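You operate a simulated robot arm through the tools that you are given. There is no shell and no other tool. Be economical: measure what you need, move in short steps, check, and stop when the job is done.

You are at the controls of a simulated two-armed robot. One attempt, no reset.

TASK
Cap the teak oil can, wipe up the oil stain and turn the pot off.
Fine: use the blue cloth by the cans and put it back; shut the pot lid. What is to be rubbed or washed off counts as gone when no trace of it is left.

It is judged by the outcome, as a careful person would: the job done as asked, and still so three seconds after it is handed in. It fails if anything else is knocked over, pushed out of place, dropped, spilled or broken. A push-on lid holds only when it is set on centred and level and pressed home; a screw cap is set on level and turned clockwise until tight. Flat cloth is picked up by pressing the open fingertips on it (5 to 10 N) and closing them slowly along it; thin cloth reads only 2 to 8 mm in the jaws.

THE ROBOT
Two 7-joint arms with two-finger parallel grippers on one trunk, on a base that drives. Base frame: it is fixed to the floor where the robot stands at the start and does not move with it; the origin is under the middle of the robot, x ahead of it, y to its left, z up; the surface under the hand at the start is at about z = 860. Lengths are in mm, angles in degrees, forces in N, time in s.
The left shoulder is at the start at [50, 158, 1183], the right one opposite. With the tool pointing down near the work surface each hand reaches from about 200 to 660 mm from the robot's upright axis, wherever it stands, measured 20 degrees to its own side. Places, roughly: cloth (11x7x3 cm) [800, -200, 900]; heat dial [400, -500, 900]; oil stain [400, -100, 900]; pot lid [600, -500, 1100]. Payload 3.91 kg a hand.
The TCP of each hand is the grasp point between the finger pads, 30 mm short of the fingertips. In the tool frame z runs along the fingers and y along their closing line. Largest opening 110 mm; finger width 20, thickness 10; the body of the gripper, 48 by 112 mm, starts 55 mm behind the TCP.
Orientation is that of the tool frame in the base frame, as [roll, pitch, yaw] about the fixed x, y, z axes, in that order (R = Rz(yaw) Ry(pitch) Rx(roll)). With the fingers straight down and closing along the base's y, the tool's x points along the base's -x, its y along +y and its z along -z.

THE INTERFACE
- The arms move only by the tool arm_command. It takes "left_steps", "right_steps" or both (then of equal length, played together; a hand with none holds still); each is a list of rows, each a list of 6 numbers: the shift along the base's x, y, z in mm, then the turn, a rotation vector about the base's x, y, z in degrees. In form: [[dx, dy, dz, wx, wy, wz], ...]. A call has 1 to 8 rows; each row shifts and turns the commanded pose from where the row before left it. "left_hand" and "right_hand" are, for a hand that has rows, the opening, from 0 (shut) to 1 (fully open), set as the call begins (left out, the last holds). A row lasts 0.2 s, in which the tool goes at most 50 mm and 8.6 degrees; a call with a longer step from one row to the next is refused whole, and so is a gripper value outside its range. Where a pose cannot be reached the arm comes as near as it can. A force on the tool above 40 N (or 10 N above the force at the start of the call, whichever is more), or a blocked arm, ends the call early, and 0.2 s more pass. Each finger travels about 153 mm/s and halts on what it meets, pressing with about 24 N; the grip force reading is that of the motor and also rises with nothing between the fingers. The clock runs only during rows and for 0.2 s after the last one: add rows that do not move to give the fingers time. It gives the time, the measured TCP pose, the force on the tool (base axes), the opening and the grip force at its end, in the units of the frame above (readings bear some noise), with the torque about the TCP (base axes, N m) and any sound that the robot's microphone picked up.
- Cameras (640 x 400 px; columns grow to the right, rows downward): "scene" is now at [131.6, -37.3, 1335.1]; the picture's right is [-0.32, -0.95, 0.00], its down [-0.39, 0.13, -0.91] and it looks along [0.86, -0.29, -0.41] (base axes); focal length 214 px, centre (320, 200). "left" rides on the left gripper at [72, -17, -103] in its tool frame; the picture's right is [0.23, 0.97, 0.00], its down [-0.76, 0.18, -0.62] and it looks along [-0.61, 0.14, 0.78] (tool axes); focal length 222 px, centre (320, 200). "right" rides on the right gripper at [72, 17, -103] in its tool frame; the picture's right is [-0.23, 0.97, 0.00], its down [-0.76, -0.18, -0.62] and it looks along [-0.61, -0.14, 0.78] (tool axes); focal length 222 px, centre (320, 200). There is no depth. A picture from a camera that has moved, and an enlarged one, comes with that camera's place and axes in the base frame and with its lens. The place of the scene camera against the robot may be out by one fixed shift of up to 12 mm in any direction.
- capture(camera): a new picture of that camera. The clock stands still meanwhile.
- lift_body(by): slides the trunk up (or, below 0, down) by that many mm; the arms and the scene camera ride with it, the base frame stays. It gives what a move gives, with no picture.
- steer(legs): drives the robot by 1 to 6 legs, each [ahead, turn to the left] in mm and degrees, along the robot's own axes; the way and the turn of a leg run together, so that a leg with both is an arc; at most 1500 mm and 180 degrees a leg. The arms and the cameras ride along, it lands a little off, and it stops where it bumps. It gives what a move gives.
- turn_head(pan, tilt): turns the head with the scene camera to pan (to the left, within 80 degrees either way) and tilt (down, from -29 to 69), counted from straight ahead of the robot. It gives what a move gives.
- inspect(camera, box): a new picture of the part [left, top, right, bottom] of that camera's present view, enlarged. The clock stands still meanwhile.
- sign_off(): hands the job in; it is judged then, once.

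Go step by step. Nothing tells you exact positions but the pictures and the camera data: compare them with the known pose of the tool, close in by small moves and look again before you grip or let go. The budget is 120 turns and 92 pictures, counting those below and the enlarged ones. Unless the task says otherwise, let go and move clear before handing in, and close with one line.

The tools are called after "Call:" as a command line: name --argument value ..., lists and objects as JSON in quotes. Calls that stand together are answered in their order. arm_command: Moves the arms, as the interface text tells. Its arguments: {"type":"object","properties":{"left_steps":{"type":"array"},"left_hand":{"type":"number"},"right_steps":{"type":"array"},"right_hand":{"type":"number"}},"required":[]} The other tools are called the same way: lift_body (by) slides the trunk up or down; steer (legs) drives the base; turn_head (pan, tilt) turns the head that bears the scene camera; capture (camera) takes a picture; inspect (camera, box) takes an enlarged picture of a part of a camera's view; sign_off () hands the job in.

At the start:

```text
time: 0.0
left_ee_pos: [340.8, 10.4, 1305.0]
left_tcp_rot: [-179.9, -0.1, 179.9]
left_force: [-0.6, -0.2, -0.2]
left_ft_torque: [0.02, -0.05, 0.01]
left_gripper_width: 110.1
left_grasp_force: 0.0
right_ee_pos: [412.0, -377.9, 1000.6]
right_tcp_rot: [-179.9, 0.1, -180.0]
right_force: [0.0, 0.4, -0.2]
right_ft_torque: [-0.01, 0.0, -0.01]
right_gripper_width: 110.0
right_grasp_force: 0.1
trunk travel left (down, up): [-425.0, 57.0]
robot x, y, heading: [1.1, -0.1, -0.2]
head pan, tilt: [-18.6, 24.2]
```

scene: 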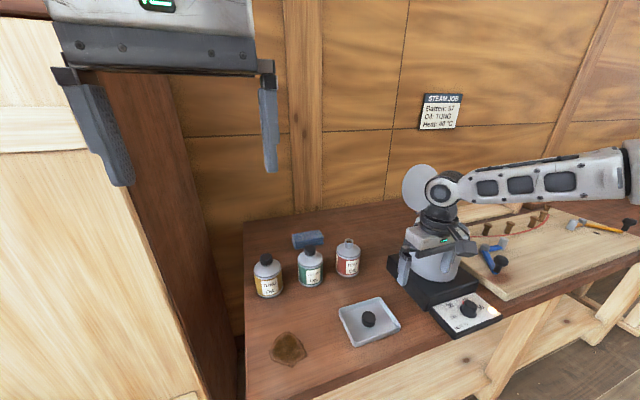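
right: 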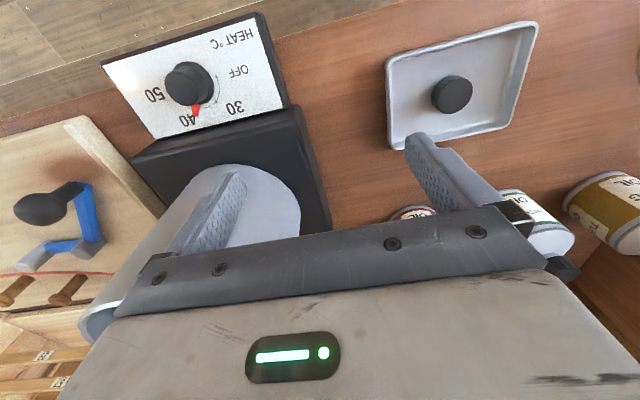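
left: 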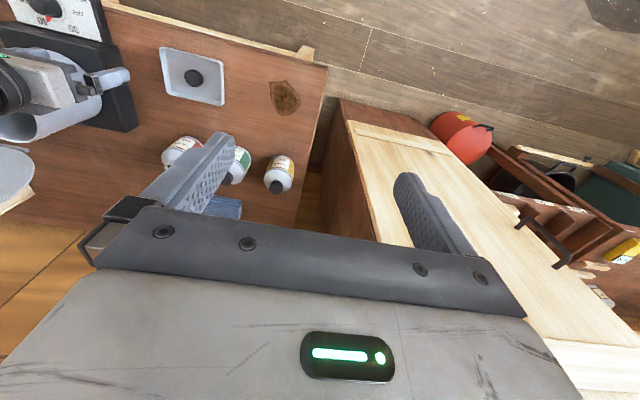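

I see three cans, a tray with a black cap, an oil stain, and the open pot with its heat dial. I'll enlarge the cans, the pot and the stain first.

Call:
inspect --camera "scene" --box '[240, 220, 400, 320]'

Call:
inspect --camera "scene" --box '[380, 80, 540, 350]'

Call:
inspect --camera "scene" --box '[240, 290, 400, 390]'

```text
4.00 times, centred on (320, 270) of scene
camera zoom: at [131.6, -37.3, 1335.1], right [-0.32, -0.95, 0.0], down [-0.39, 0.13, -0.91], along [0.86, -0.29, -0.41], focal length 858 px, centre (320, -80)
```

zoom: 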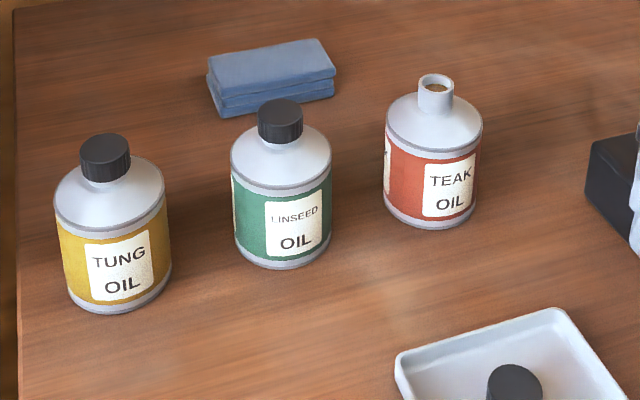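

```text
1.48 times, centred on (460, 215) of scene
camera zoom: at [131.6, -37.3, 1335.1], right [-0.32, -0.95, 0.0], down [-0.39, 0.13, -0.91], along [0.86, -0.29, -0.41], focal length 318 px, centre (113, 178)
```

zoom: 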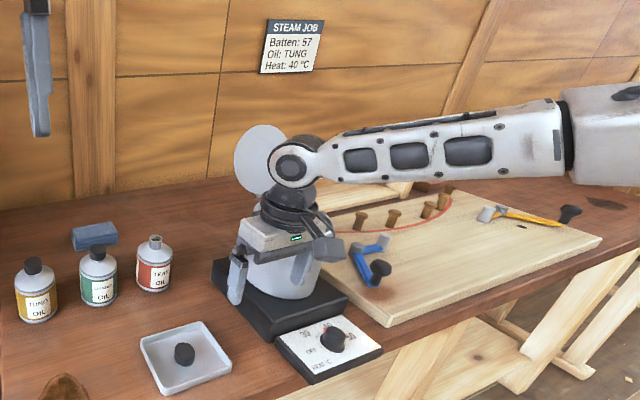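

```text
4.00 times, centred on (320, 340) of scene
camera zoom: at [131.6, -37.3, 1335.1], right [-0.32, -0.95, 0.0], down [-0.39, 0.13, -0.91], along [0.86, -0.29, -0.41], focal length 858 px, centre (320, -360)
```

zoom: 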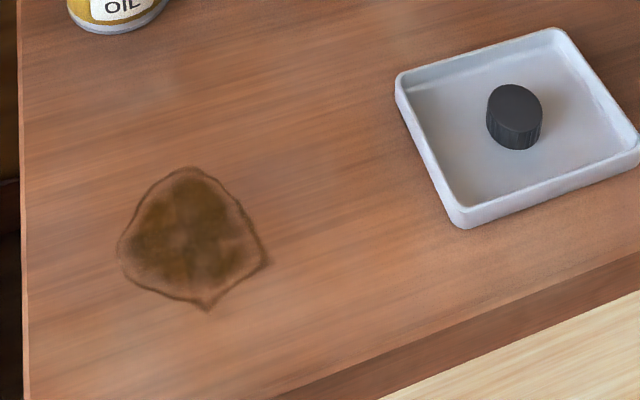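

The red TEAK can is uncapped and its cap is in the tray. The right arm hides the pot, so I raise it straight up and look again.

Call:
arm_command --right_steps '[[0, 0, 40, 0, 0, 0], [0, 0, 40, 0, 0, 0], [-20, 0, 40, 0, 0, 0], [-30, 0, 30, 0, 0, 0], [-30, 0, 30, 0, 0, 0]]'

Call:
capture --camera "right"

Call:
capture --camera "scene"

```text
time: 1.2
left_ee_pos: [341.2, 10.4, 1305.0]
left_tcp_rot: [-179.9, -0.1, 180.0]
left_force: [1.0, -0.9, 0.9]
left_ft_torque: [0.0, 0.02, -0.02]
left_gripper_width: 110.1
left_grasp_force: 0.1
right_ee_pos: [329.7, -376.6, 1178.2]
right_tcp_rot: [-180.0, 0.0, -179.9]
right_force: [0.2, -0.4, 0.0]
right_ft_torque: [0.0, -0.02, 0.02]
right_gripper_width: 110.0
right_grasp_force: 0.0
trunk travel left (down, up): [-425.0, 57.0]
robot x, y, heading: [0.7, 1.8, -0.1]
head pan, tilt: [-18.6, 24.2]
```

```text
85 pictures are left
camera right: at [259.6, -361.8, 1282.3], right [0.23, 0.97, 0.0], down [0.76, -0.18, 0.62], along [0.61, -0.14, -0.78], focal length 222 px, centre (320, 200)
```

right: 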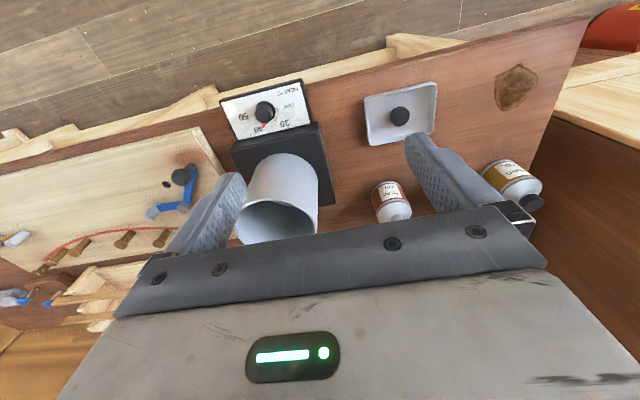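

```text
84 pictures are left
camera scene: at [130.9, -37.2, 1335.2], right [-0.32, -0.95, 0.0], down [-0.39, 0.13, -0.91], along [0.87, -0.29, -0.41], focal length 214 px, centre (320, 200)
```

scene: 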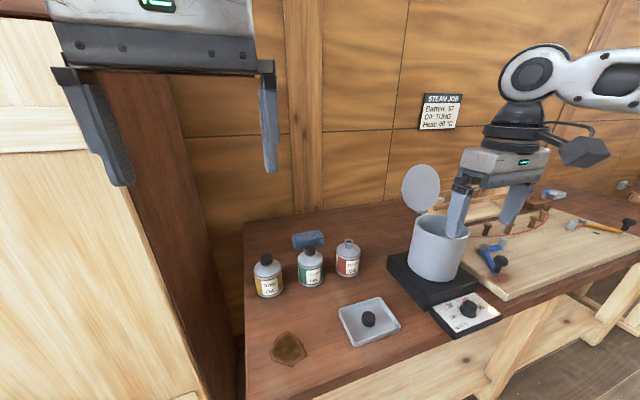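

The pot, open lid and dial are now visible. I enlarge them to read the dial.

Call:
inspect --camera "scene" --box '[380, 155, 540, 355]'

Call:
inspect --camera "right" --box '[210, 70, 340, 150]'

Call:
inspect --camera "scene" --box '[430, 285, 510, 345]'

```text
2.00 times, centred on (460, 255) of scene
camera zoom: at [130.9, -37.2, 1335.2], right [-0.32, -0.95, 0.0], down [-0.39, 0.13, -0.91], along [0.87, -0.29, -0.41], focal length 429 px, centre (40, 90)
```

zoom: 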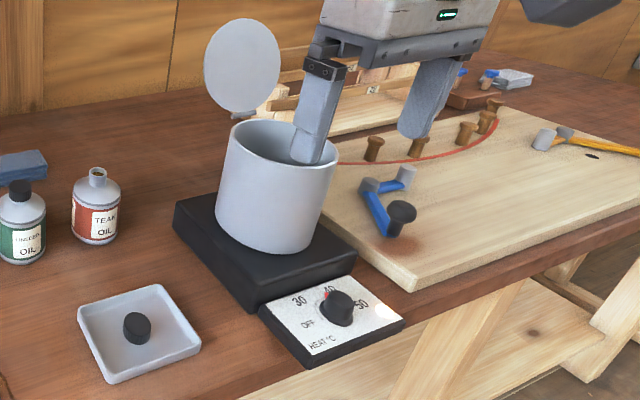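

```text
4.92 times, centred on (275, 110) of right
camera zoom: at [259.6, -361.8, 1282.3], right [0.23, 0.97, 0.0], down [0.76, -0.18, 0.62], along [0.61, -0.14, -0.78], focal length 1094 px, centre (542, 643)
```

zoom: 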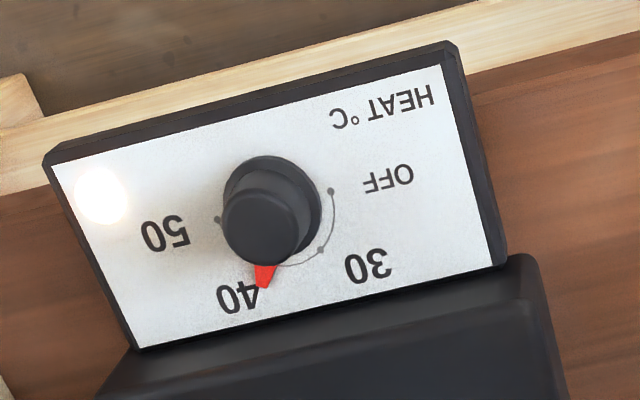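

```text
6.67 times, centred on (470, 315) of scene
camera zoom: at [130.9, -37.2, 1335.2], right [-0.32, -0.95, 0.0], down [-0.39, 0.13, -0.91], along [0.87, -0.29, -0.41], focal length 1430 px, centre (-680, -567)
```

zoom: 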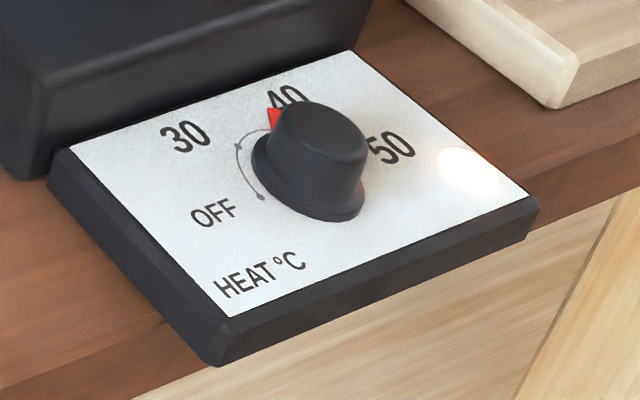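

The dial points to 40 and OFF lies counter-clockwise of it, about 120° by my reading. I take the knob to be near [354, -480], top at about 907, and bring the right hand above it, pre-turned and part closed.

Call:
arm_command --right_steps '[[0, -30, 0, 0, 0, -8.4], [0, -30, -30, 0, 0, -8.4], [10, -30, -35, 0, 0, -8.4], [10, -13, -35, 0, 0, -8.4], [4, 0, -40, 0, 0, -8.4], [0, 0, -38, 0, 0, -8]]' --right_hand 0.5

Call:
capture --camera "right"

Call:
capture --camera "scene"

```text
time: 2.6
left_ee_pos: [341.3, 9.9, 1304.6]
left_tcp_rot: [180.0, 0.0, 179.9]
left_force: [0.0, -0.3, -0.3]
left_ft_torque: [0.01, 0.0, 0.03]
left_gripper_width: 110.0
left_grasp_force: 0.0
right_ee_pos: [355.1, -479.6, 999.1]
right_tcp_rot: [180.0, 0.0, 129.9]
right_force: [0.4, 0.5, 0.7]
right_ft_torque: [0.01, 0.01, -0.02]
right_gripper_width: 54.8
right_grasp_force: 0.1
trunk travel left (down, up): [-425.0, 57.0]
robot x, y, heading: [-1.8, 0.4, 0.2]
head pan, tilt: [-18.6, 24.2]
```

```text
80 pictures are left
camera right: at [322.8, -416.1, 1104.7], right [0.89, 0.45, 0.0], down [0.35, -0.7, 0.62], along [0.28, -0.56, -0.78], focal length 222 px, centre (320, 200)
```

right: 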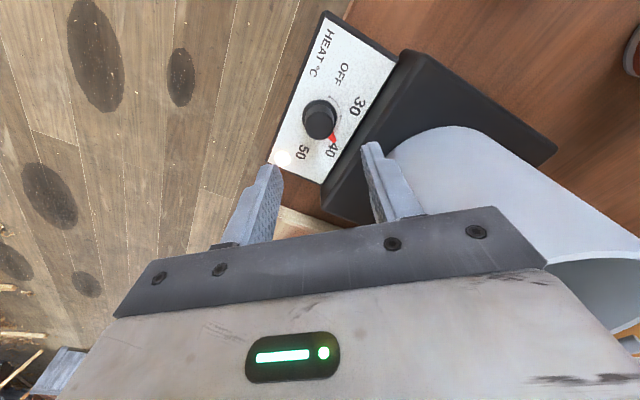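

```text
79 pictures are left
camera scene: at [131.8, -37.7, 1335.1], right [-0.32, -0.95, 0.0], down [-0.39, 0.13, -0.91], along [0.86, -0.29, -0.41], focal length 214 px, centre (320, 200)
```

scene: 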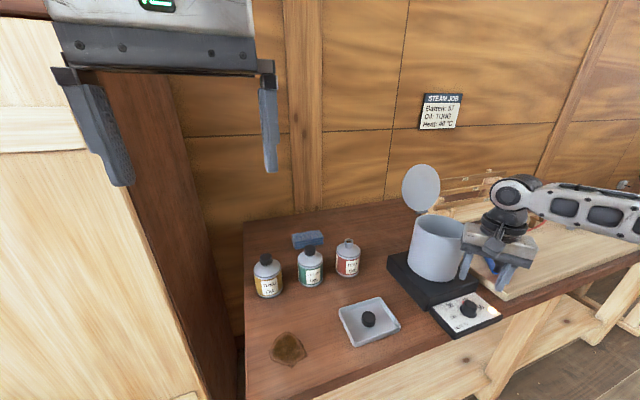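

The knob sits at about [353, -478]. I descend partly and check again.

Call:
arm_command --right_steps '[[-1, 1, -25, 0, 0, 0], [-1, 1, -25, 0, 0, 0]]'

Call:
capture --camera "right"

```text
time: 3.2
left_ee_pos: [340.5, 10.0, 1304.7]
left_tcp_rot: [-180.0, 0.1, 180.0]
left_force: [0.1, -0.2, -0.1]
left_ft_torque: [-0.02, -0.01, 0.0]
left_gripper_width: 110.2
left_grasp_force: 0.0
right_ee_pos: [354.0, -477.7, 952.8]
right_tcp_rot: [-180.0, 0.0, 130.0]
right_force: [0.7, 0.8, 0.5]
right_ft_torque: [0.02, 0.01, -0.02]
right_gripper_width: 54.7
right_grasp_force: 0.1
trunk travel left (down, up): [-425.0, 57.0]
robot x, y, heading: [3.0, 1.3, 0.2]
head pan, tilt: [-18.6, 24.2]
```

```text
78 pictures are left
camera right: at [320.5, -413.5, 1056.8], right [0.89, 0.45, 0.0], down [0.35, -0.7, 0.62], along [0.28, -0.56, -0.78], focal length 222 px, centre (320, 200)
```

right: 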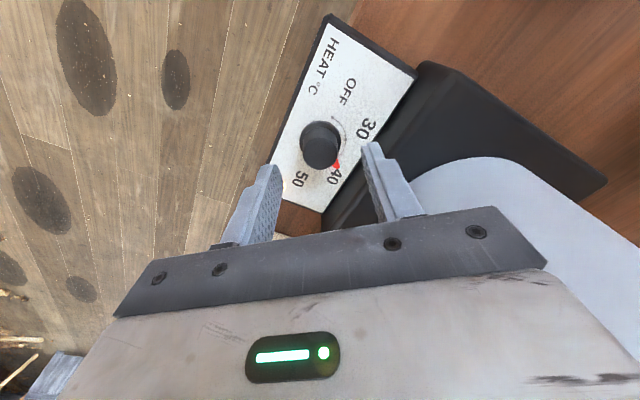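

Aligned; going down so the fingertips straddle the knob, then closing.

Call:
arm_command --right_steps '[[-1, 0, -20, 0, 0, 0], [0, 0, -16, 0, 0, 0]]'

Call:
capture --camera "right"

```text
time: 3.8
left_ee_pos: [341.9, 9.3, 1302.8]
left_tcp_rot: [180.0, -0.1, 180.0]
left_force: [-0.7, -0.1, -0.5]
left_ft_torque: [-0.02, -0.02, -0.01]
left_gripper_width: 110.0
left_grasp_force: 0.0
right_ee_pos: [352.1, -477.4, 916.6]
right_tcp_rot: [-179.9, 0.0, 130.0]
right_force: [-0.4, -0.1, -0.3]
right_ft_torque: [-0.01, -0.01, 0.0]
right_gripper_width: 54.9
right_grasp_force: 0.0
trunk travel left (down, up): [-425.0, 57.0]
robot x, y, heading: [-0.1, 1.8, -0.0]
head pan, tilt: [-18.6, 24.2]
```

```text
77 pictures are left
camera right: at [318.9, -413.3, 1021.2], right [0.89, 0.45, 0.0], down [0.35, -0.7, 0.62], along [0.28, -0.56, -0.78], focal length 222 px, centre (320, 200)
```

right: 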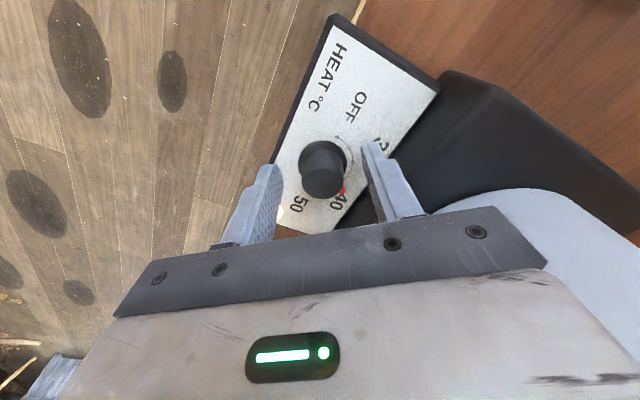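

Call:
arm_command --right_steps '[[0.5, -1, -5, 0, 0, 0]]'

Call:
arm_command --right_steps '[[0, 0, 0, 0, 0, 0], [0, 0, 0, 0, 0, 0]]' --right_hand 0

Call:
capture --camera "right"

```text
time: 4.2
left_ee_pos: [340.3, 11.0, 1304.0]
left_tcp_rot: [180.0, 0.0, 180.0]
left_force: [0.0, -0.2, 0.0]
left_ft_torque: [0.06, -0.01, -0.01]
left_gripper_width: 110.2
left_grasp_force: 0.1
right_ee_pos: [352.7, -478.5, 911.6]
right_tcp_rot: [179.9, -0.1, 130.1]
right_force: [-1.1, 0.6, 3.1]
right_ft_torque: [-0.02, 0.14, -0.08]
right_gripper_width: 55.0
right_grasp_force: 0.1
trunk travel left (down, up): [-425.0, 57.0]
robot x, y, heading: [0.8, 1.4, 0.5]
head pan, tilt: [-18.6, 24.2]
```

```text
time: 4.8
left_ee_pos: [341.7, 10.7, 1304.3]
left_tcp_rot: [180.0, 0.0, 180.0]
left_force: [0.2, -0.4, -0.4]
left_ft_torque: [0.02, -0.01, 0.01]
left_gripper_width: 110.0
left_grasp_force: 0.0
right_ee_pos: [353.8, -478.8, 911.2]
right_tcp_rot: [179.9, 0.1, 130.0]
right_force: [4.3, 2.3, 4.5]
right_ft_torque: [0.05, -0.27, -0.01]
right_gripper_width: 28.4
right_grasp_force: 44.8
trunk travel left (down, up): [-425.0, 57.0]
robot x, y, heading: [-0.5, 2.6, -0.3]
head pan, tilt: [-18.6, 24.2]
```

```text
76 pictures are left
camera right: at [320.2, -414.0, 1016.4], right [0.89, 0.45, 0.0], down [0.35, -0.7, 0.62], along [0.28, -0.56, -0.78], focal length 222 px, centre (320, 200)
```

right: 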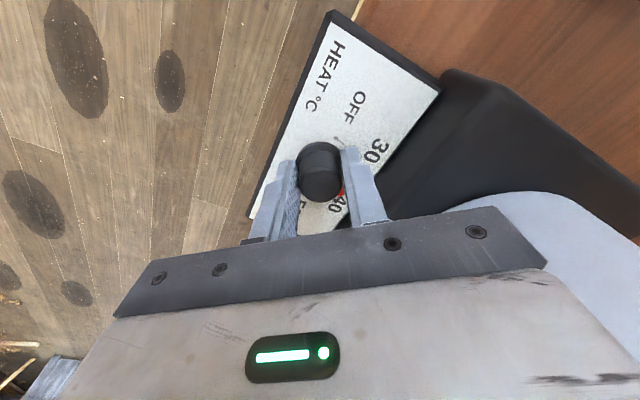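

The knob is gripped (28 mm). I ease up 1 mm and turn it counter-clockwise.

Call:
arm_command --right_steps '[[0, 0, 1.5, 0, 0, 8], [0, 0, 0, 0, 0, 8.5], [0, 0, 0, 0, 0, 8.5], [0, 0, 0, 0, 0, 8.5], [0, 0, 0, 0, 0, 8.5], [0, 0, 0, 0, 0, 8.5], [0, 0, 0, 0, 0, 8.5]]'

Call:
capture --camera "right"

```text
time: 6.4
left_ee_pos: [342.0, 10.1, 1305.4]
left_tcp_rot: [-180.0, 0.0, -180.0]
left_force: [0.4, 0.0, -0.7]
left_ft_torque: [0.03, 0.01, 0.0]
left_gripper_width: 109.7
left_grasp_force: 0.1
right_ee_pos: [354.2, -479.8, 912.6]
right_tcp_rot: [-180.0, 0.0, -170.8]
right_force: [5.7, -0.3, -2.3]
right_ft_torque: [0.15, -0.96, 0.0]
right_gripper_width: 28.5
right_grasp_force: 44.9
trunk travel left (down, up): [-425.0, 57.0]
robot x, y, heading: [-1.4, 1.4, 0.1]
head pan, tilt: [-18.6, 24.2]
```

```text
75 pictures are left
camera right: at [279.6, -476.3, 1016.6], right [0.07, 1.0, 0.0], down [0.78, -0.05, 0.62], along [0.62, -0.04, -0.78], focal length 222 px, centre (320, 200)
```

right: 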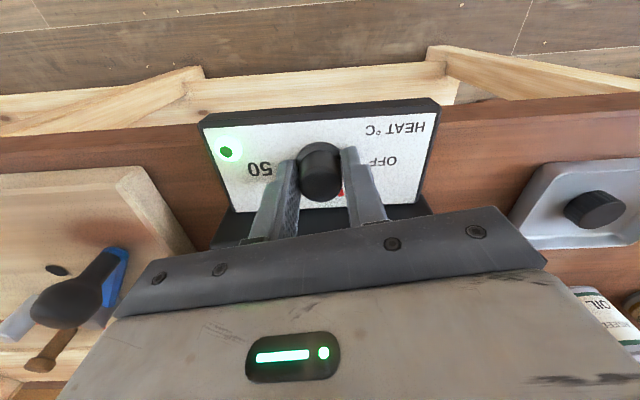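

The knob follows; I keep turning toward OFF.

Call:
arm_command --right_steps '[[0, 0, 0, 0, 0, 8.5], [0, 0, 0, 0, 0, 8.5], [0, 0, 0, 0, 0, 8.5], [0, 0, 0, 0, 0, 8.5], [0, 0, 0, 0, 0, 8.5], [0, 0, 0, 0, 0, 8]]'

Call:
capture --camera "right"

Call:
inspect --camera "scene" --box '[430, 285, 510, 345]'

```text
time: 7.8
left_ee_pos: [342.1, 9.9, 1305.0]
left_tcp_rot: [180.0, -0.1, -179.9]
left_force: [-0.3, -0.5, -0.2]
left_ft_torque: [0.0, -0.01, 0.03]
left_gripper_width: 110.0
left_grasp_force: 0.0
right_ee_pos: [354.5, -479.9, 912.1]
right_tcp_rot: [-180.0, 0.0, -120.3]
right_force: [9.3, -7.5, 1.1]
right_ft_torque: [0.36, 0.01, -0.01]
right_gripper_width: 28.2
right_grasp_force: 44.9
trunk travel left (down, up): [-425.0, 57.0]
robot x, y, heading: [1.4, 1.6, -0.1]
head pan, tilt: [-18.6, 24.2]
```

```text
74 pictures are left
camera right: at [303.2, -536.2, 1016.6], right [-0.73, 0.69, 0.0], down [0.54, 0.57, 0.62], along [0.43, 0.45, -0.78], focal length 222 px, centre (320, 200)
```

right: 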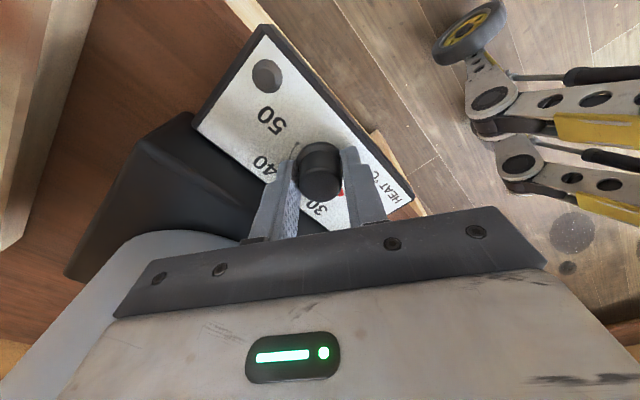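

```text
6.67 times, centred on (470, 315) of scene
camera zoom: at [132.6, -38.1, 1335.0], right [-0.32, -0.95, 0.0], down [-0.39, 0.13, -0.91], along [0.86, -0.29, -0.41], focal length 1430 px, centre (-680, -567)
```

zoom: 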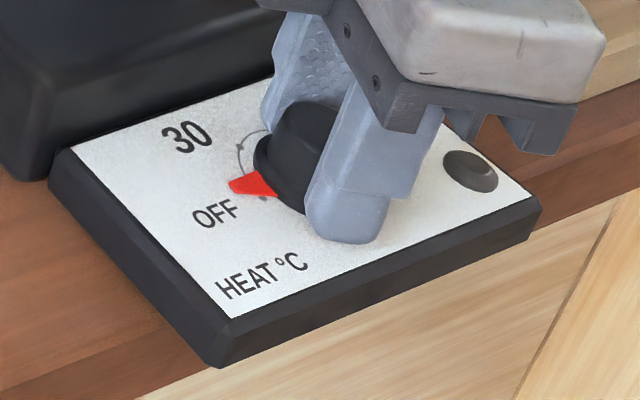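

The lamp is out and the pointer is a hair short of the OFF dot; I turn about 10° more.

Call:
arm_command --right_steps '[[0, 0, 0, 0, 0, 5], [0, 0, 0, 0, 0, 5]]'

Call:
inspect --camera "scene" --box '[430, 285, 510, 345]'

```text
time: 8.4
left_ee_pos: [342.2, 10.1, 1304.0]
left_tcp_rot: [-180.0, -0.1, 179.9]
left_force: [-0.3, -0.8, -0.5]
left_ft_torque: [0.01, 0.0, -0.01]
left_gripper_width: 109.8
left_grasp_force: 0.0
right_ee_pos: [354.1, -482.3, 912.4]
right_tcp_rot: [-179.9, 0.0, -110.4]
right_force: [11.0, -9.5, 3.4]
right_ft_torque: [0.17, 0.25, -0.01]
right_gripper_width: 28.2
right_grasp_force: 45.6
trunk travel left (down, up): [-425.0, 57.0]
robot x, y, heading: [0.7, -4.3, 0.3]
head pan, tilt: [-18.6, 24.2]
```

```text
6.67 times, centred on (470, 315) of scene
camera zoom: at [132.7, -38.1, 1335.0], right [-0.32, -0.95, 0.0], down [-0.39, 0.13, -0.91], along [0.86, -0.29, -0.41], focal length 1430 px, centre (-680, -567)
```

zoom: 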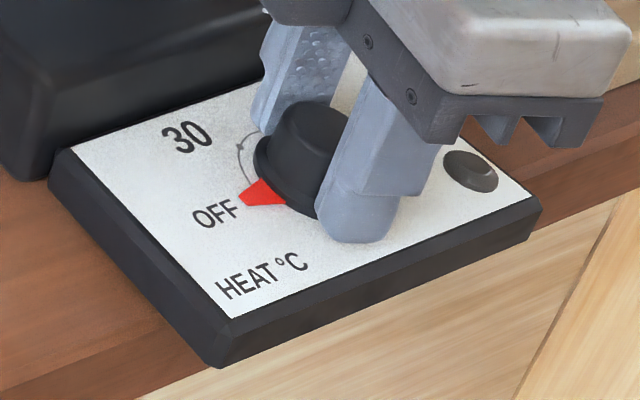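

The dial sits on OFF with the lamp out. I release the knob, rise clear, and look down to see how near the base stands to the bench.

Call:
arm_command --right_steps '[[0, 0, 0, 0, 0, 0], [0, 0, 0, 0, 0, 0]]' --right_hand 0.42

Call:
arm_command --right_steps '[[0, 0, 20, 0, 0, 0], [0, 0, 40, 0, 0, 0], [-20, 20, 45, 0, 0, -8.5], [-20, 20, 45, 0, 0, -8.5], [-20, 20, 45, 0, 0, -8.5], [-20, 30, 40, 0, 0, -8.5], [-20, 30, 10, 0, 0, -8.5], [0, 0, 0, 0, 0, -8.5]]'

Call:
turn_head --pan -10 --tilt 65

Call:
capture --camera "scene"

Call:
capture --camera "right"

```text
time: 9.0
left_ee_pos: [340.7, 10.9, 1304.8]
left_tcp_rot: [180.0, 0.1, -180.0]
left_force: [-0.5, 0.7, 0.1]
left_ft_torque: [0.0, 0.02, 0.0]
left_gripper_width: 110.1
left_grasp_force: 0.1
right_ee_pos: [352.8, -479.0, 911.3]
right_tcp_rot: [179.9, 0.0, -110.3]
right_force: [-0.6, 1.8, 2.6]
right_ft_torque: [0.03, -0.02, -0.01]
right_gripper_width: 45.6
right_grasp_force: 0.0
trunk travel left (down, up): [-425.0, 57.0]
robot x, y, heading: [0.6, 4.3, 0.1]
head pan, tilt: [-18.6, 24.2]
```

```text
refused: row 3 steps farther than a row can; nothing moved
```

```text
time: 10.1
left_ee_pos: [343.9, 11.6, 1303.0]
left_tcp_rot: [179.9, -0.1, -179.7]
left_force: [26.4, 14.9, -29.5]
left_ft_torque: [-1.75, 0.96, -1.11]
left_gripper_width: 110.0
left_grasp_force: 0.1
right_ee_pos: [353.8, -479.4, 913.0]
right_tcp_rot: [-180.0, 0.1, -110.5]
right_force: [0.0, -0.2, -0.5]
right_ft_torque: [-0.01, 0.0, -0.01]
right_gripper_width: 46.2
right_grasp_force: 0.1
trunk travel left (down, up): [-425.0, 57.0]
robot x, y, heading: [0.7, -0.0, 0.2]
head pan, tilt: [-10.0, 65.0]
```

```text
71 pictures are left
camera scene: at [121.3, -25.7, 1299.5], right [-0.22, -0.97, 0.0], down [-0.72, 0.17, -0.67], along [0.66, -0.15, -0.74], focal length 214 px, centre (320, 200)
```

scene: 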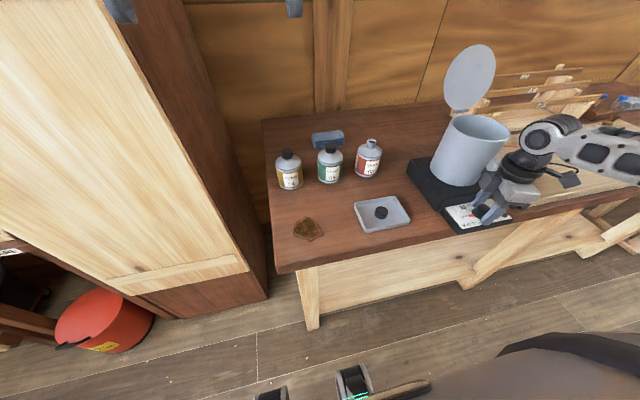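

```text
70 pictures are left
camera right: at [312.4, -543.2, 1016.7], right [-0.83, 0.55, 0.0], down [0.43, 0.65, 0.62], along [0.34, 0.52, -0.78], focal length 222 px, centre (320, 200)
```

right: 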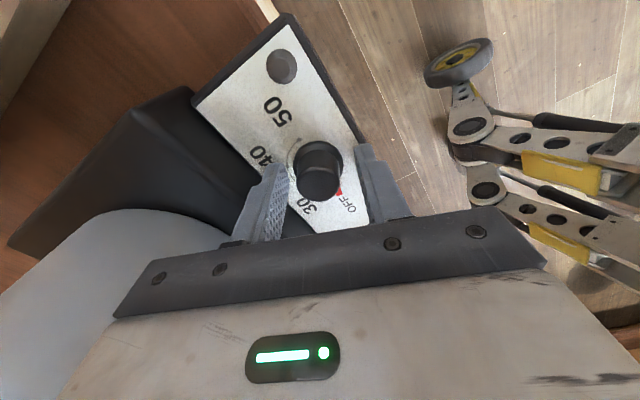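

Base has roughly 200 mm of room ahead. The left hand reads an odd force after the head turn, so I raise the right hand, tip the head back and recheck.

Call:
arm_command --right_steps '[[0, 0, 20, 0, 0, 0], [0, 0, 40, 0, 0, 0], [-20, 20, 40, 0, 0, -8.5], [-20, 20, 40, 0, 0, -8.5], [-20, 20, 40, 0, 0, -8.5], [-20, 30, 30, 0, 0, -8.5], [-20, 30, 10, 0, 0, -8.5], [0, 0, 0, 0, 0, -8.5]]'

Call:
turn_head --pan -25 --tilt 35

Call:
capture --camera "scene"

```text
time: 11.9
left_ee_pos: [344.0, 12.1, 1301.6]
left_tcp_rot: [179.7, -0.2, -179.7]
left_force: [30.3, 13.0, -28.6]
left_ft_torque: [-1.64, 1.47, -0.98]
left_gripper_width: 110.0
left_grasp_force: 0.1
right_ee_pos: [254.6, -358.8, 1134.6]
right_tcp_rot: [180.0, -0.1, -161.5]
right_force: [0.0, -0.3, -0.1]
right_ft_torque: [0.03, 0.02, 0.02]
right_gripper_width: 46.2
right_grasp_force: 0.0
trunk travel left (down, up): [-425.0, 57.0]
robot x, y, heading: [-1.6, -1.4, -0.0]
head pan, tilt: [-10.0, 65.0]
```

```text
time: 12.8
left_ee_pos: [339.7, 10.4, 1305.0]
left_tcp_rot: [180.0, 0.0, 179.9]
left_force: [-0.7, 0.0, -0.6]
left_ft_torque: [-0.02, 0.0, -0.01]
left_gripper_width: 110.1
left_grasp_force: 0.0
right_ee_pos: [254.2, -360.4, 1134.7]
right_tcp_rot: [180.0, 0.1, -161.3]
right_force: [-0.3, 0.1, -0.6]
right_ft_torque: [0.01, 0.04, -0.01]
right_gripper_width: 46.3
right_grasp_force: 0.1
trunk travel left (down, up): [-425.0, 57.0]
robot x, y, heading: [0.2, 0.6, 0.2]
head pan, tilt: [-25.0, 35.0]
```

```text
69 pictures are left
camera scene: at [123.8, -45.1, 1317.9], right [-0.42, -0.91, 0.0], down [-0.52, 0.24, -0.82], along [0.74, -0.35, -0.57], focal length 214 px, centre (320, 200)
```

scene: 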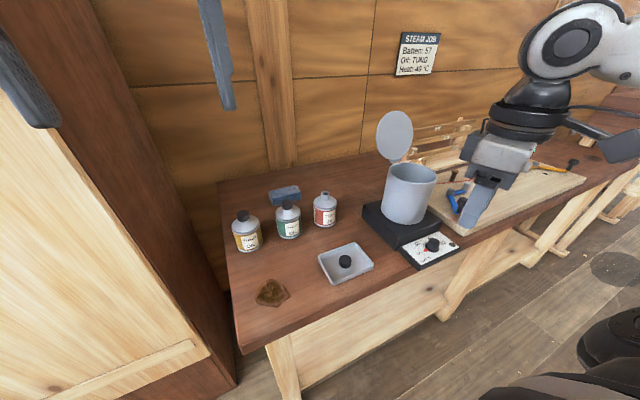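

The force was just the head leaning on the left hand and is gone. Next I drive the base 150 mm ahead so that the lid, cans and cloth come into reach.

Call:
steer --legs '[[150, 0]]'

Call:
capture --camera "scene"

Call:
capture --camera "right"

```text
time: 14.0
left_ee_pos: [423.7, 11.1, 1302.6]
left_tcp_rot: [-180.0, -0.1, -179.8]
left_force: [0.2, 0.3, -0.4]
left_ft_torque: [0.01, -0.03, 0.0]
left_gripper_width: 110.0
left_grasp_force: 0.1
right_ee_pos: [334.8, -360.4, 1134.1]
right_tcp_rot: [179.8, 0.1, -161.6]
right_force: [0.4, -0.2, 0.6]
right_ft_torque: [-0.03, -0.06, 0.0]
right_gripper_width: 46.3
right_grasp_force: 0.1
trunk travel left (down, up): [-425.0, 57.0]
robot x, y, heading: [82.7, -1.7, 0.1]
head pan, tilt: [-25.0, 35.0]
stopped in leg 1: the robot was blocked; the commanded pose is now the measured one
```

```text
68 pictures are left
camera scene: at [204.8, -45.1, 1318.2], right [-0.42, -0.91, 0.0], down [-0.52, 0.24, -0.82], along [0.74, -0.35, -0.57], focal length 214 px, centre (320, 200)
```

scene: 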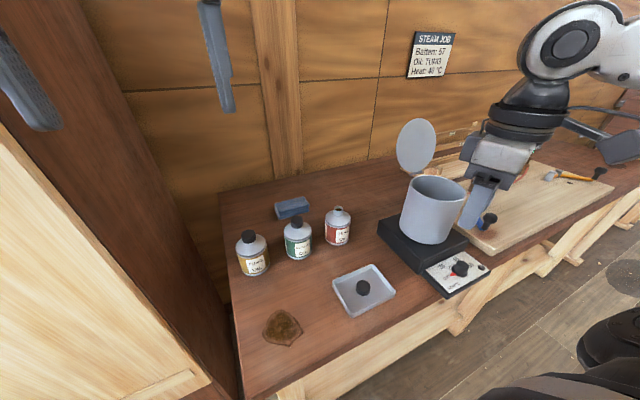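

```text
67 pictures are left
camera right: at [261.9, -369.3, 1238.7], right [-0.09, 1.0, 0.0], down [0.78, 0.07, 0.62], along [0.62, 0.06, -0.78], focal length 222 px, centre (320, 200)
```

right: 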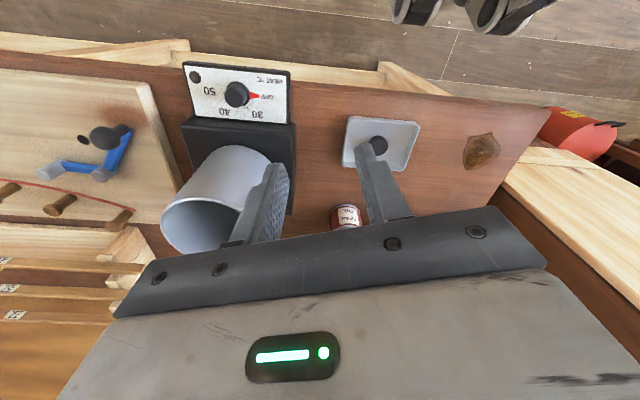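

The base was stopped at x≈83, which still helps a lot. The lid centre triangulates to about [606, -521, 1104]; I raise the right hand, shut it, tilt it forward and bring it in front of and above the lid.

Call:
arm_command --right_steps '[[0, 0, 30, 0, 0, -8.4], [0, 0, 30, 0, 0, -8.4], [0, 0, 30, 0, 0, -8.4], [0, 0, 25, 0, 0, -8.4]]' --right_hand 0

Call:
arm_command --right_steps '[[35, -25, 0, -1.94, -7.25, 0], [35, -25, 0, -1.94, -7.25, 0], [35, -25, 0, -1.94, -7.25, 0], [35, -25, 0, -1.94, -7.25, 0], [35, -25, 0, -1.94, -7.25, 0], [35, -25, 0, -1.94, -7.25, 0]]'

Call:
capture --camera "scene"

Call:
capture --camera "right"

```text
time: 15.0
left_ee_pos: [424.8, 12.1, 1303.6]
left_tcp_rot: [-179.9, -0.3, -179.7]
left_force: [-0.1, 0.2, -0.1]
left_ft_torque: [0.01, 0.0, -0.01]
left_gripper_width: 109.8
left_grasp_force: 0.0
right_ee_pos: [337.1, -360.1, 1248.5]
right_tcp_rot: [179.9, 0.0, 164.9]
right_force: [0.8, -0.7, 0.5]
right_ft_torque: [0.0, 0.0, 0.0]
right_gripper_width: 0.1
right_grasp_force: 23.9
trunk travel left (down, up): [-425.0, 57.0]
robot x, y, heading: [83.8, 0.7, -0.1]
head pan, tilt: [-25.0, 35.0]
```

```text
time: 16.4
left_ee_pos: [426.6, 11.3, 1302.4]
left_tcp_rot: [180.0, -0.3, -179.9]
left_force: [0.6, -0.1, -0.8]
left_ft_torque: [0.01, 0.0, 0.0]
left_gripper_width: 110.1
left_grasp_force: 0.0
right_ee_pos: [548.6, -508.5, 1248.9]
right_tcp_rot: [179.8, 45.2, 164.8]
right_force: [0.4, -0.1, 0.2]
right_ft_torque: [0.0, 0.0, -0.02]
right_gripper_width: 0.0
right_grasp_force: 23.9
trunk travel left (down, up): [-425.0, 57.0]
robot x, y, heading: [83.7, 0.3, -0.0]
head pan, tilt: [-25.0, 35.0]
```

```text
66 pictures are left
camera scene: at [207.2, -45.4, 1317.9], right [-0.42, -0.91, 0.0], down [-0.52, 0.24, -0.82], along [0.74, -0.35, -0.57], focal length 214 px, centre (320, 200)
```

scene: 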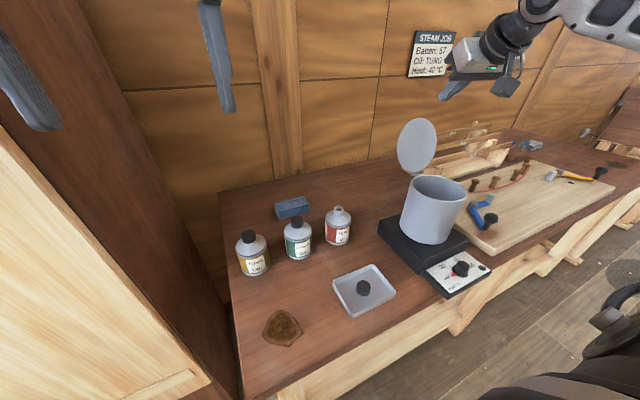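

```text
65 pictures are left
camera right: at [432.7, -462.8, 1272.0], right [0.41, 0.9, 0.16], down [0.04, -0.2, 0.98], along [0.91, -0.39, -0.12], focal length 222 px, centre (320, 200)
```

right: 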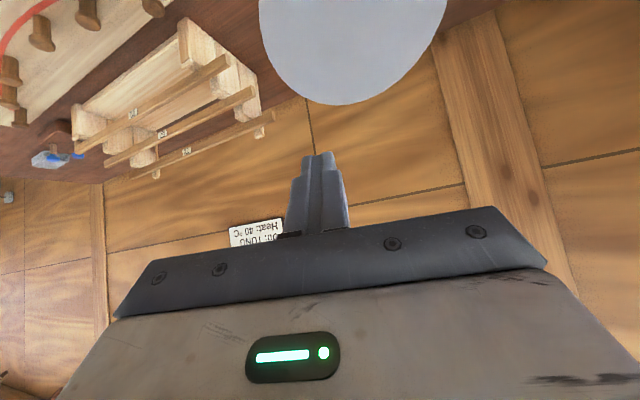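

The lid's top edge triangulates to about [596, -494, 1182]. I move the fingertip over and behind it, then lower it a little.

Call:
arm_command --right_steps '[[33, 8, 0, 0, 0, 0], [33, 6, 0, 0, 0, 0], [0, 0, -30, 0, 0, 0], [0, 0, -30, 0, 0, 0]]'

Call:
inspect --camera "scene" --box '[360, 20, 560, 240]'

Call:
capture --camera "right"

```text
time: 17.4
left_ee_pos: [426.0, 11.6, 1302.1]
left_tcp_rot: [179.9, -0.3, -179.7]
left_force: [0.7, 0.8, 0.9]
left_ft_torque: [0.0, -0.01, 0.0]
left_gripper_width: 109.9
left_grasp_force: 0.0
right_ee_pos: [614.6, -495.6, 1189.3]
right_tcp_rot: [179.7, 45.1, 164.8]
right_force: [0.2, -1.0, 0.1]
right_ft_torque: [-0.02, 0.01, 0.01]
right_gripper_width: 0.0
right_grasp_force: 24.5
trunk travel left (down, up): [-425.0, 57.0]
robot x, y, heading: [80.6, -0.3, 0.4]
head pan, tilt: [-25.0, 35.0]
```

```text
1.82 times, centred on (460, 130) of scene
camera zoom: at [207.0, -45.2, 1318.0], right [-0.42, -0.91, 0.0], down [-0.52, 0.24, -0.82], along [0.74, -0.35, -0.57], focal length 390 px, centre (66, 327)
```

zoom: 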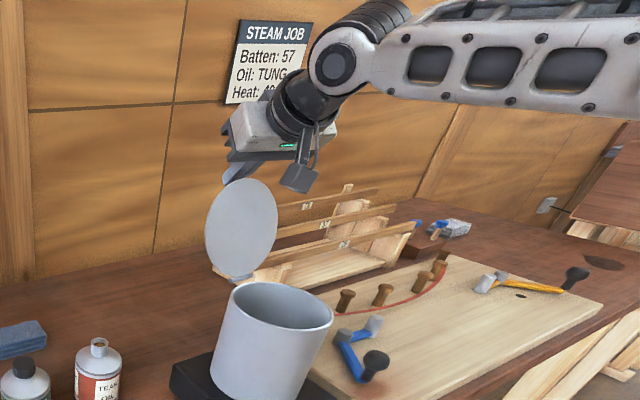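

```text
63 pictures are left
camera right: at [499.0, -448.8, 1212.0], right [0.41, 0.9, 0.16], down [0.05, -0.2, 0.98], along [0.91, -0.39, -0.12], focal length 222 px, centre (320, 200)
```

right: 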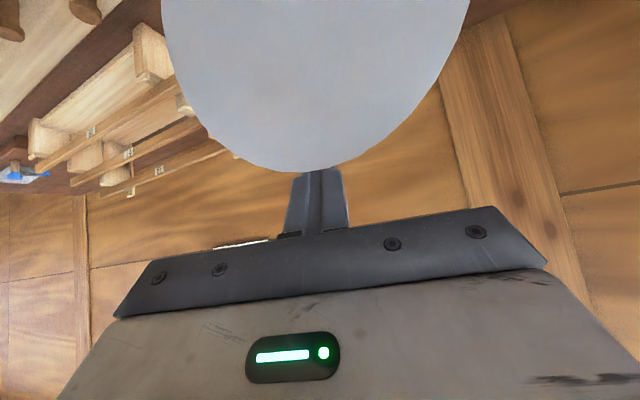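

The tip is behind the lid with no contact. I pull it toward the front along the lid's swing, in short steps.

Call:
arm_command --right_steps '[[-15, 4, -5, 0, 0, 0], [-15, 4, -2, 0, 0, 0], [-15, 4, -2, 0, 0, 0], [-15, 4, -3, 0, 0, 0], [-15, 4, -4, 0, 0, 0]]'

Call:
inspect --camera "scene" --box '[360, 20, 560, 240]'

Call:
capture --camera "right"

```text
time: 18.3
left_ee_pos: [427.2, 11.6, 1301.8]
left_tcp_rot: [180.0, -0.4, -179.8]
left_force: [0.0, 0.4, -0.8]
left_ft_torque: [-0.04, 0.01, -0.01]
left_gripper_width: 110.3
left_grasp_force: 0.1
right_ee_pos: [567.4, -486.5, 1189.8]
right_tcp_rot: [-179.9, 46.9, 164.7]
right_force: [0.9, -1.8, 4.1]
right_ft_torque: [-0.04, -0.06, -0.06]
right_gripper_width: 0.1
right_grasp_force: 24.3
trunk travel left (down, up): [-425.0, 57.0]
robot x, y, heading: [82.1, -2.6, -0.2]
head pan, tilt: [-25.0, 35.0]
stopped in row 4 (right hand): the force on the tool passed its limit at 44 N (the readings are from after the stop); the commanded pose is now the measured one
```

```text
1.82 times, centred on (460, 130) of scene
camera zoom: at [207.1, -44.9, 1317.5], right [-0.42, -0.91, 0.0], down [-0.52, 0.24, -0.82], along [0.74, -0.35, -0.57], focal length 390 px, centre (66, 327)
```

zoom: 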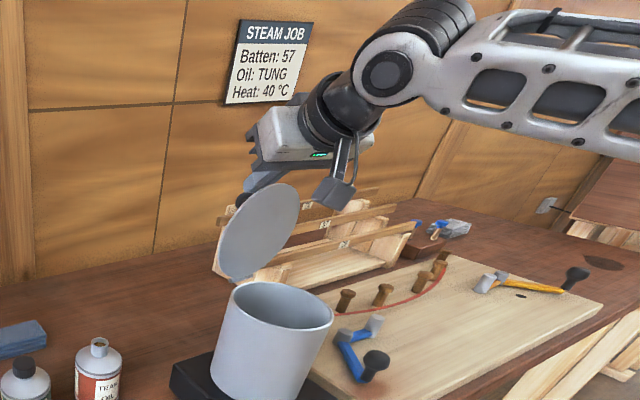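

```text
61 pictures are left
camera right: at [452.5, -440.0, 1209.2], right [0.41, 0.9, 0.17], down [0.02, -0.19, 0.98], along [0.91, -0.4, -0.09], focal length 222 px, centre (320, 200)
```

right: 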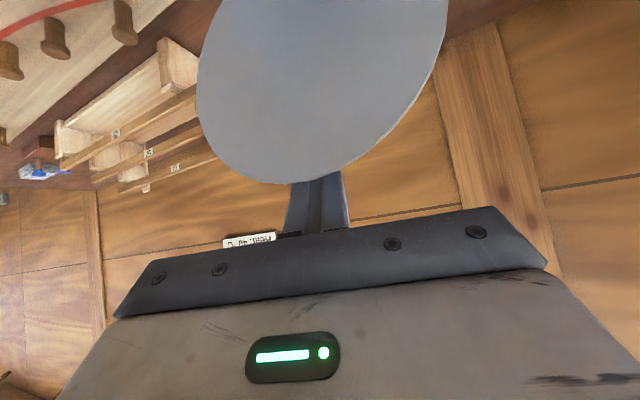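

The lid is swinging forward; my downward part was too strong. I keep pulling mostly level.

Call:
arm_command --right_steps '[[-14, 3.7, 2, 0, 0, 0], [-14, 3.7, 0, 0, 0, 0], [-14, 3.7, -2, 0, 0, 0], [-14, 3.7, -3, 0, 0, 0]]'

Call:
inspect --camera "scene" --box '[360, 20, 560, 240]'

```text
time: 19.3
left_ee_pos: [424.8, 11.1, 1304.2]
left_tcp_rot: [-179.9, -0.4, -179.8]
left_force: [0.5, 0.0, 0.8]
left_ft_torque: [0.0, -0.01, 0.03]
left_gripper_width: 110.2
left_grasp_force: 0.0
right_ee_pos: [511.3, -471.6, 1186.9]
right_tcp_rot: [-180.0, 46.8, 164.8]
right_force: [-0.1, 0.3, 0.6]
right_ft_torque: [0.03, 0.01, -0.02]
right_gripper_width: 0.0
right_grasp_force: 24.0
trunk travel left (down, up): [-425.0, 57.0]
robot x, y, heading: [80.6, 3.9, -0.0]
head pan, tilt: [-25.0, 35.0]
```

```text
1.82 times, centred on (460, 130) of scene
camera zoom: at [206.4, -44.9, 1318.0], right [-0.42, -0.91, 0.0], down [-0.52, 0.24, -0.82], along [0.74, -0.35, -0.57], focal length 390 px, centre (66, 327)
```

zoom: 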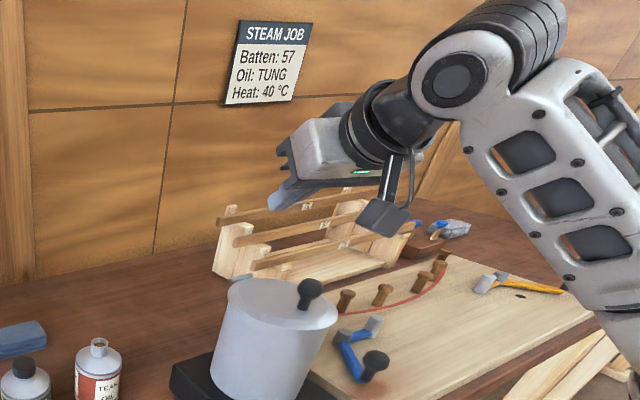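

The lid dropped shut by itself. I raise the hand a bit and look closely at the rim.

Call:
arm_command --right_steps '[[-25, 7, 25, 1.94, 7.25, 0], [-25, 7, 25, 1.94, 7.25, 0], [-25, 7, 0, 1.94, 7.25, 0], [-25, 7, 0, 1.94, 7.25, 0], [-15, 7, 0, 1.94, 7.25, 0], [0, 7, 0, 2.2, 8.1, 0]]'

Call:
inspect --camera "scene" --box '[380, 150, 500, 260]'

Call:
capture --camera "right"

```text
time: 20.7
left_ee_pos: [426.4, 10.2, 1302.5]
left_tcp_rot: [179.9, -0.3, -179.8]
left_force: [-0.4, -0.2, 0.2]
left_ft_torque: [0.03, -0.01, -0.03]
left_gripper_width: 110.6
left_grasp_force: 0.1
right_ee_pos: [396.8, -430.3, 1236.1]
right_tcp_rot: [-179.9, 0.7, 164.8]
right_force: [-0.8, -0.7, -0.9]
right_ft_torque: [-0.01, 0.01, 0.02]
right_gripper_width: 0.0
right_grasp_force: 24.4
trunk travel left (down, up): [-425.0, 57.0]
robot x, y, heading: [83.0, 1.9, -0.0]
head pan, tilt: [-25.0, 35.0]
```

```text
3.64 times, centred on (440, 205) of scene
camera zoom: at [207.4, -44.8, 1317.9], right [-0.42, -0.91, 0.0], down [-0.52, 0.24, -0.82], along [0.74, -0.35, -0.57], focal length 780 px, centre (-116, 182)
```

zoom: 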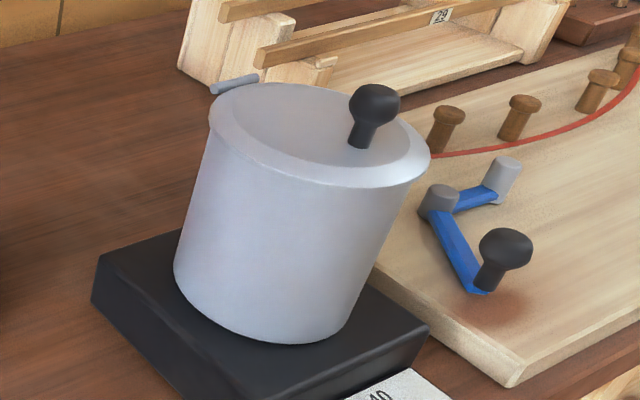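

```text
58 pictures are left
camera right: at [330.1, -395.7, 1338.9], right [0.47, 0.88, 0.0], down [0.68, -0.37, 0.63], along [0.56, -0.3, -0.77], focal length 222 px, centre (320, 200)
```

right: 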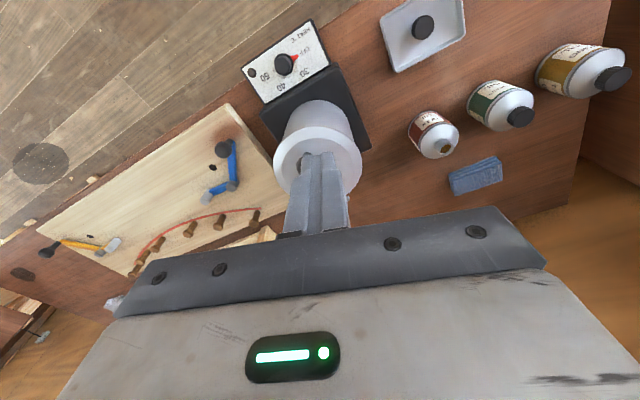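

The lid sits flush and shut. The cap is at about [418, -249] in the tray and the teak mouth at about [600, -280, 968]; I move the right hand above the cap, pre-turned for clockwise screwing later.

Call:
arm_command --right_steps '[[2.6, 22.6, -34, 0, 0, 8.5], [2.6, 22.6, -34, 0, 0, 8.5], [2.6, 22.6, -34, 0, 0, 8.5], [2.6, 22.6, -34, 0, 0, 8.5], [2.6, 22.6, -34, 0, 0, 8.5], [2.6, 22.6, -34, 0, 0, 8.5], [2.6, 22.6, -34, 0, 0, 8.5], [2.6, 22.6, -34, 0, 0, 8.5]]' --right_hand 0.5

Call:
capture --camera "right"

```text
time: 22.5
left_ee_pos: [427.0, 10.6, 1302.6]
left_tcp_rot: [-180.0, -0.3, -179.8]
left_force: [0.6, 0.4, -1.5]
left_ft_torque: [-0.03, 0.02, 0.0]
left_gripper_width: 110.1
left_grasp_force: 0.0
right_ee_pos: [419.3, -250.5, 963.9]
right_tcp_rot: [-179.9, 0.9, -127.1]
right_force: [0.0, 0.3, -0.4]
right_ft_torque: [0.0, 0.0, -0.02]
right_gripper_width: 55.1
right_grasp_force: 0.0
trunk travel left (down, up): [-425.0, 57.0]
robot x, y, heading: [81.0, 1.8, -0.0]
head pan, tilt: [-25.0, 35.0]
```

```text
57 pictures are left
camera right: at [361.1, -301.2, 1067.0], right [-0.64, 0.77, 0.0], down [0.59, 0.49, 0.64], along [0.49, 0.41, -0.77], focal length 222 px, centre (320, 200)
```

right: 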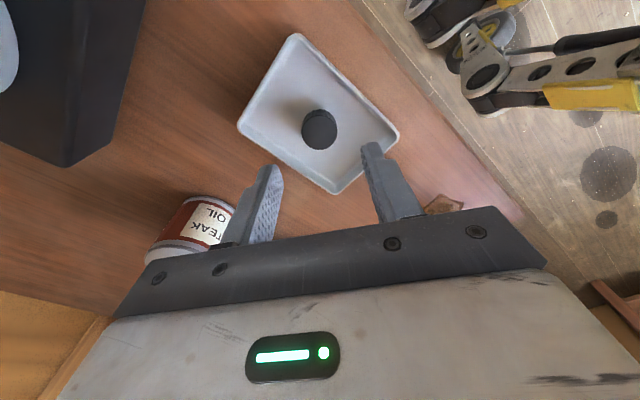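

Call:
arm_command --right_steps '[[-1.5, -0.5, -10, -0.72, 0.54, 0], [-1.5, -0.5, -22, 0, 0, 0]]'

Call:
capture --camera "right"

Call:
inspect --camera "scene" --box '[310, 230, 430, 330]'

```text
time: 23.1
left_ee_pos: [426.6, 11.3, 1301.6]
left_tcp_rot: [180.0, -0.2, -179.7]
left_force: [0.0, 0.4, -0.3]
left_ft_torque: [0.0, -0.03, 0.01]
left_gripper_width: 109.9
left_grasp_force: 0.1
right_ee_pos: [414.6, -253.1, 930.3]
right_tcp_rot: [-179.9, -0.2, -127.3]
right_force: [0.0, -0.2, -0.1]
right_ft_torque: [-0.03, 0.02, 0.02]
right_gripper_width: 55.0
right_grasp_force: 0.0
trunk travel left (down, up): [-425.0, 57.0]
robot x, y, heading: [81.9, -2.9, 0.0]
head pan, tilt: [-25.0, 35.0]
```

```text
56 pictures are left
camera right: at [357.7, -301.9, 1035.6], right [-0.64, 0.77, 0.0], down [0.6, 0.5, 0.62], along [0.48, 0.4, -0.78], focal length 222 px, centre (320, 200)
```

right: 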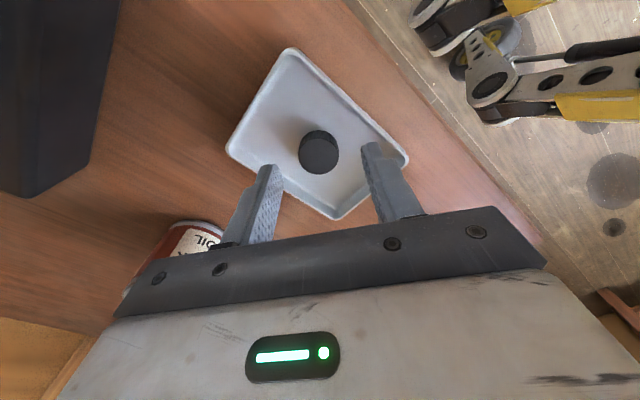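

```text
4.00 times, centred on (370, 280) of scene
camera zoom: at [206.9, -45.3, 1317.9], right [-0.42, -0.91, 0.0], down [-0.52, 0.24, -0.82], along [0.74, -0.35, -0.57], focal length 858 px, centre (120, -120)
```

zoom: 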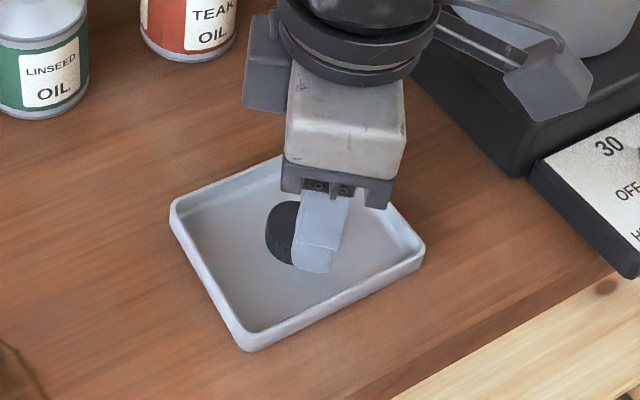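

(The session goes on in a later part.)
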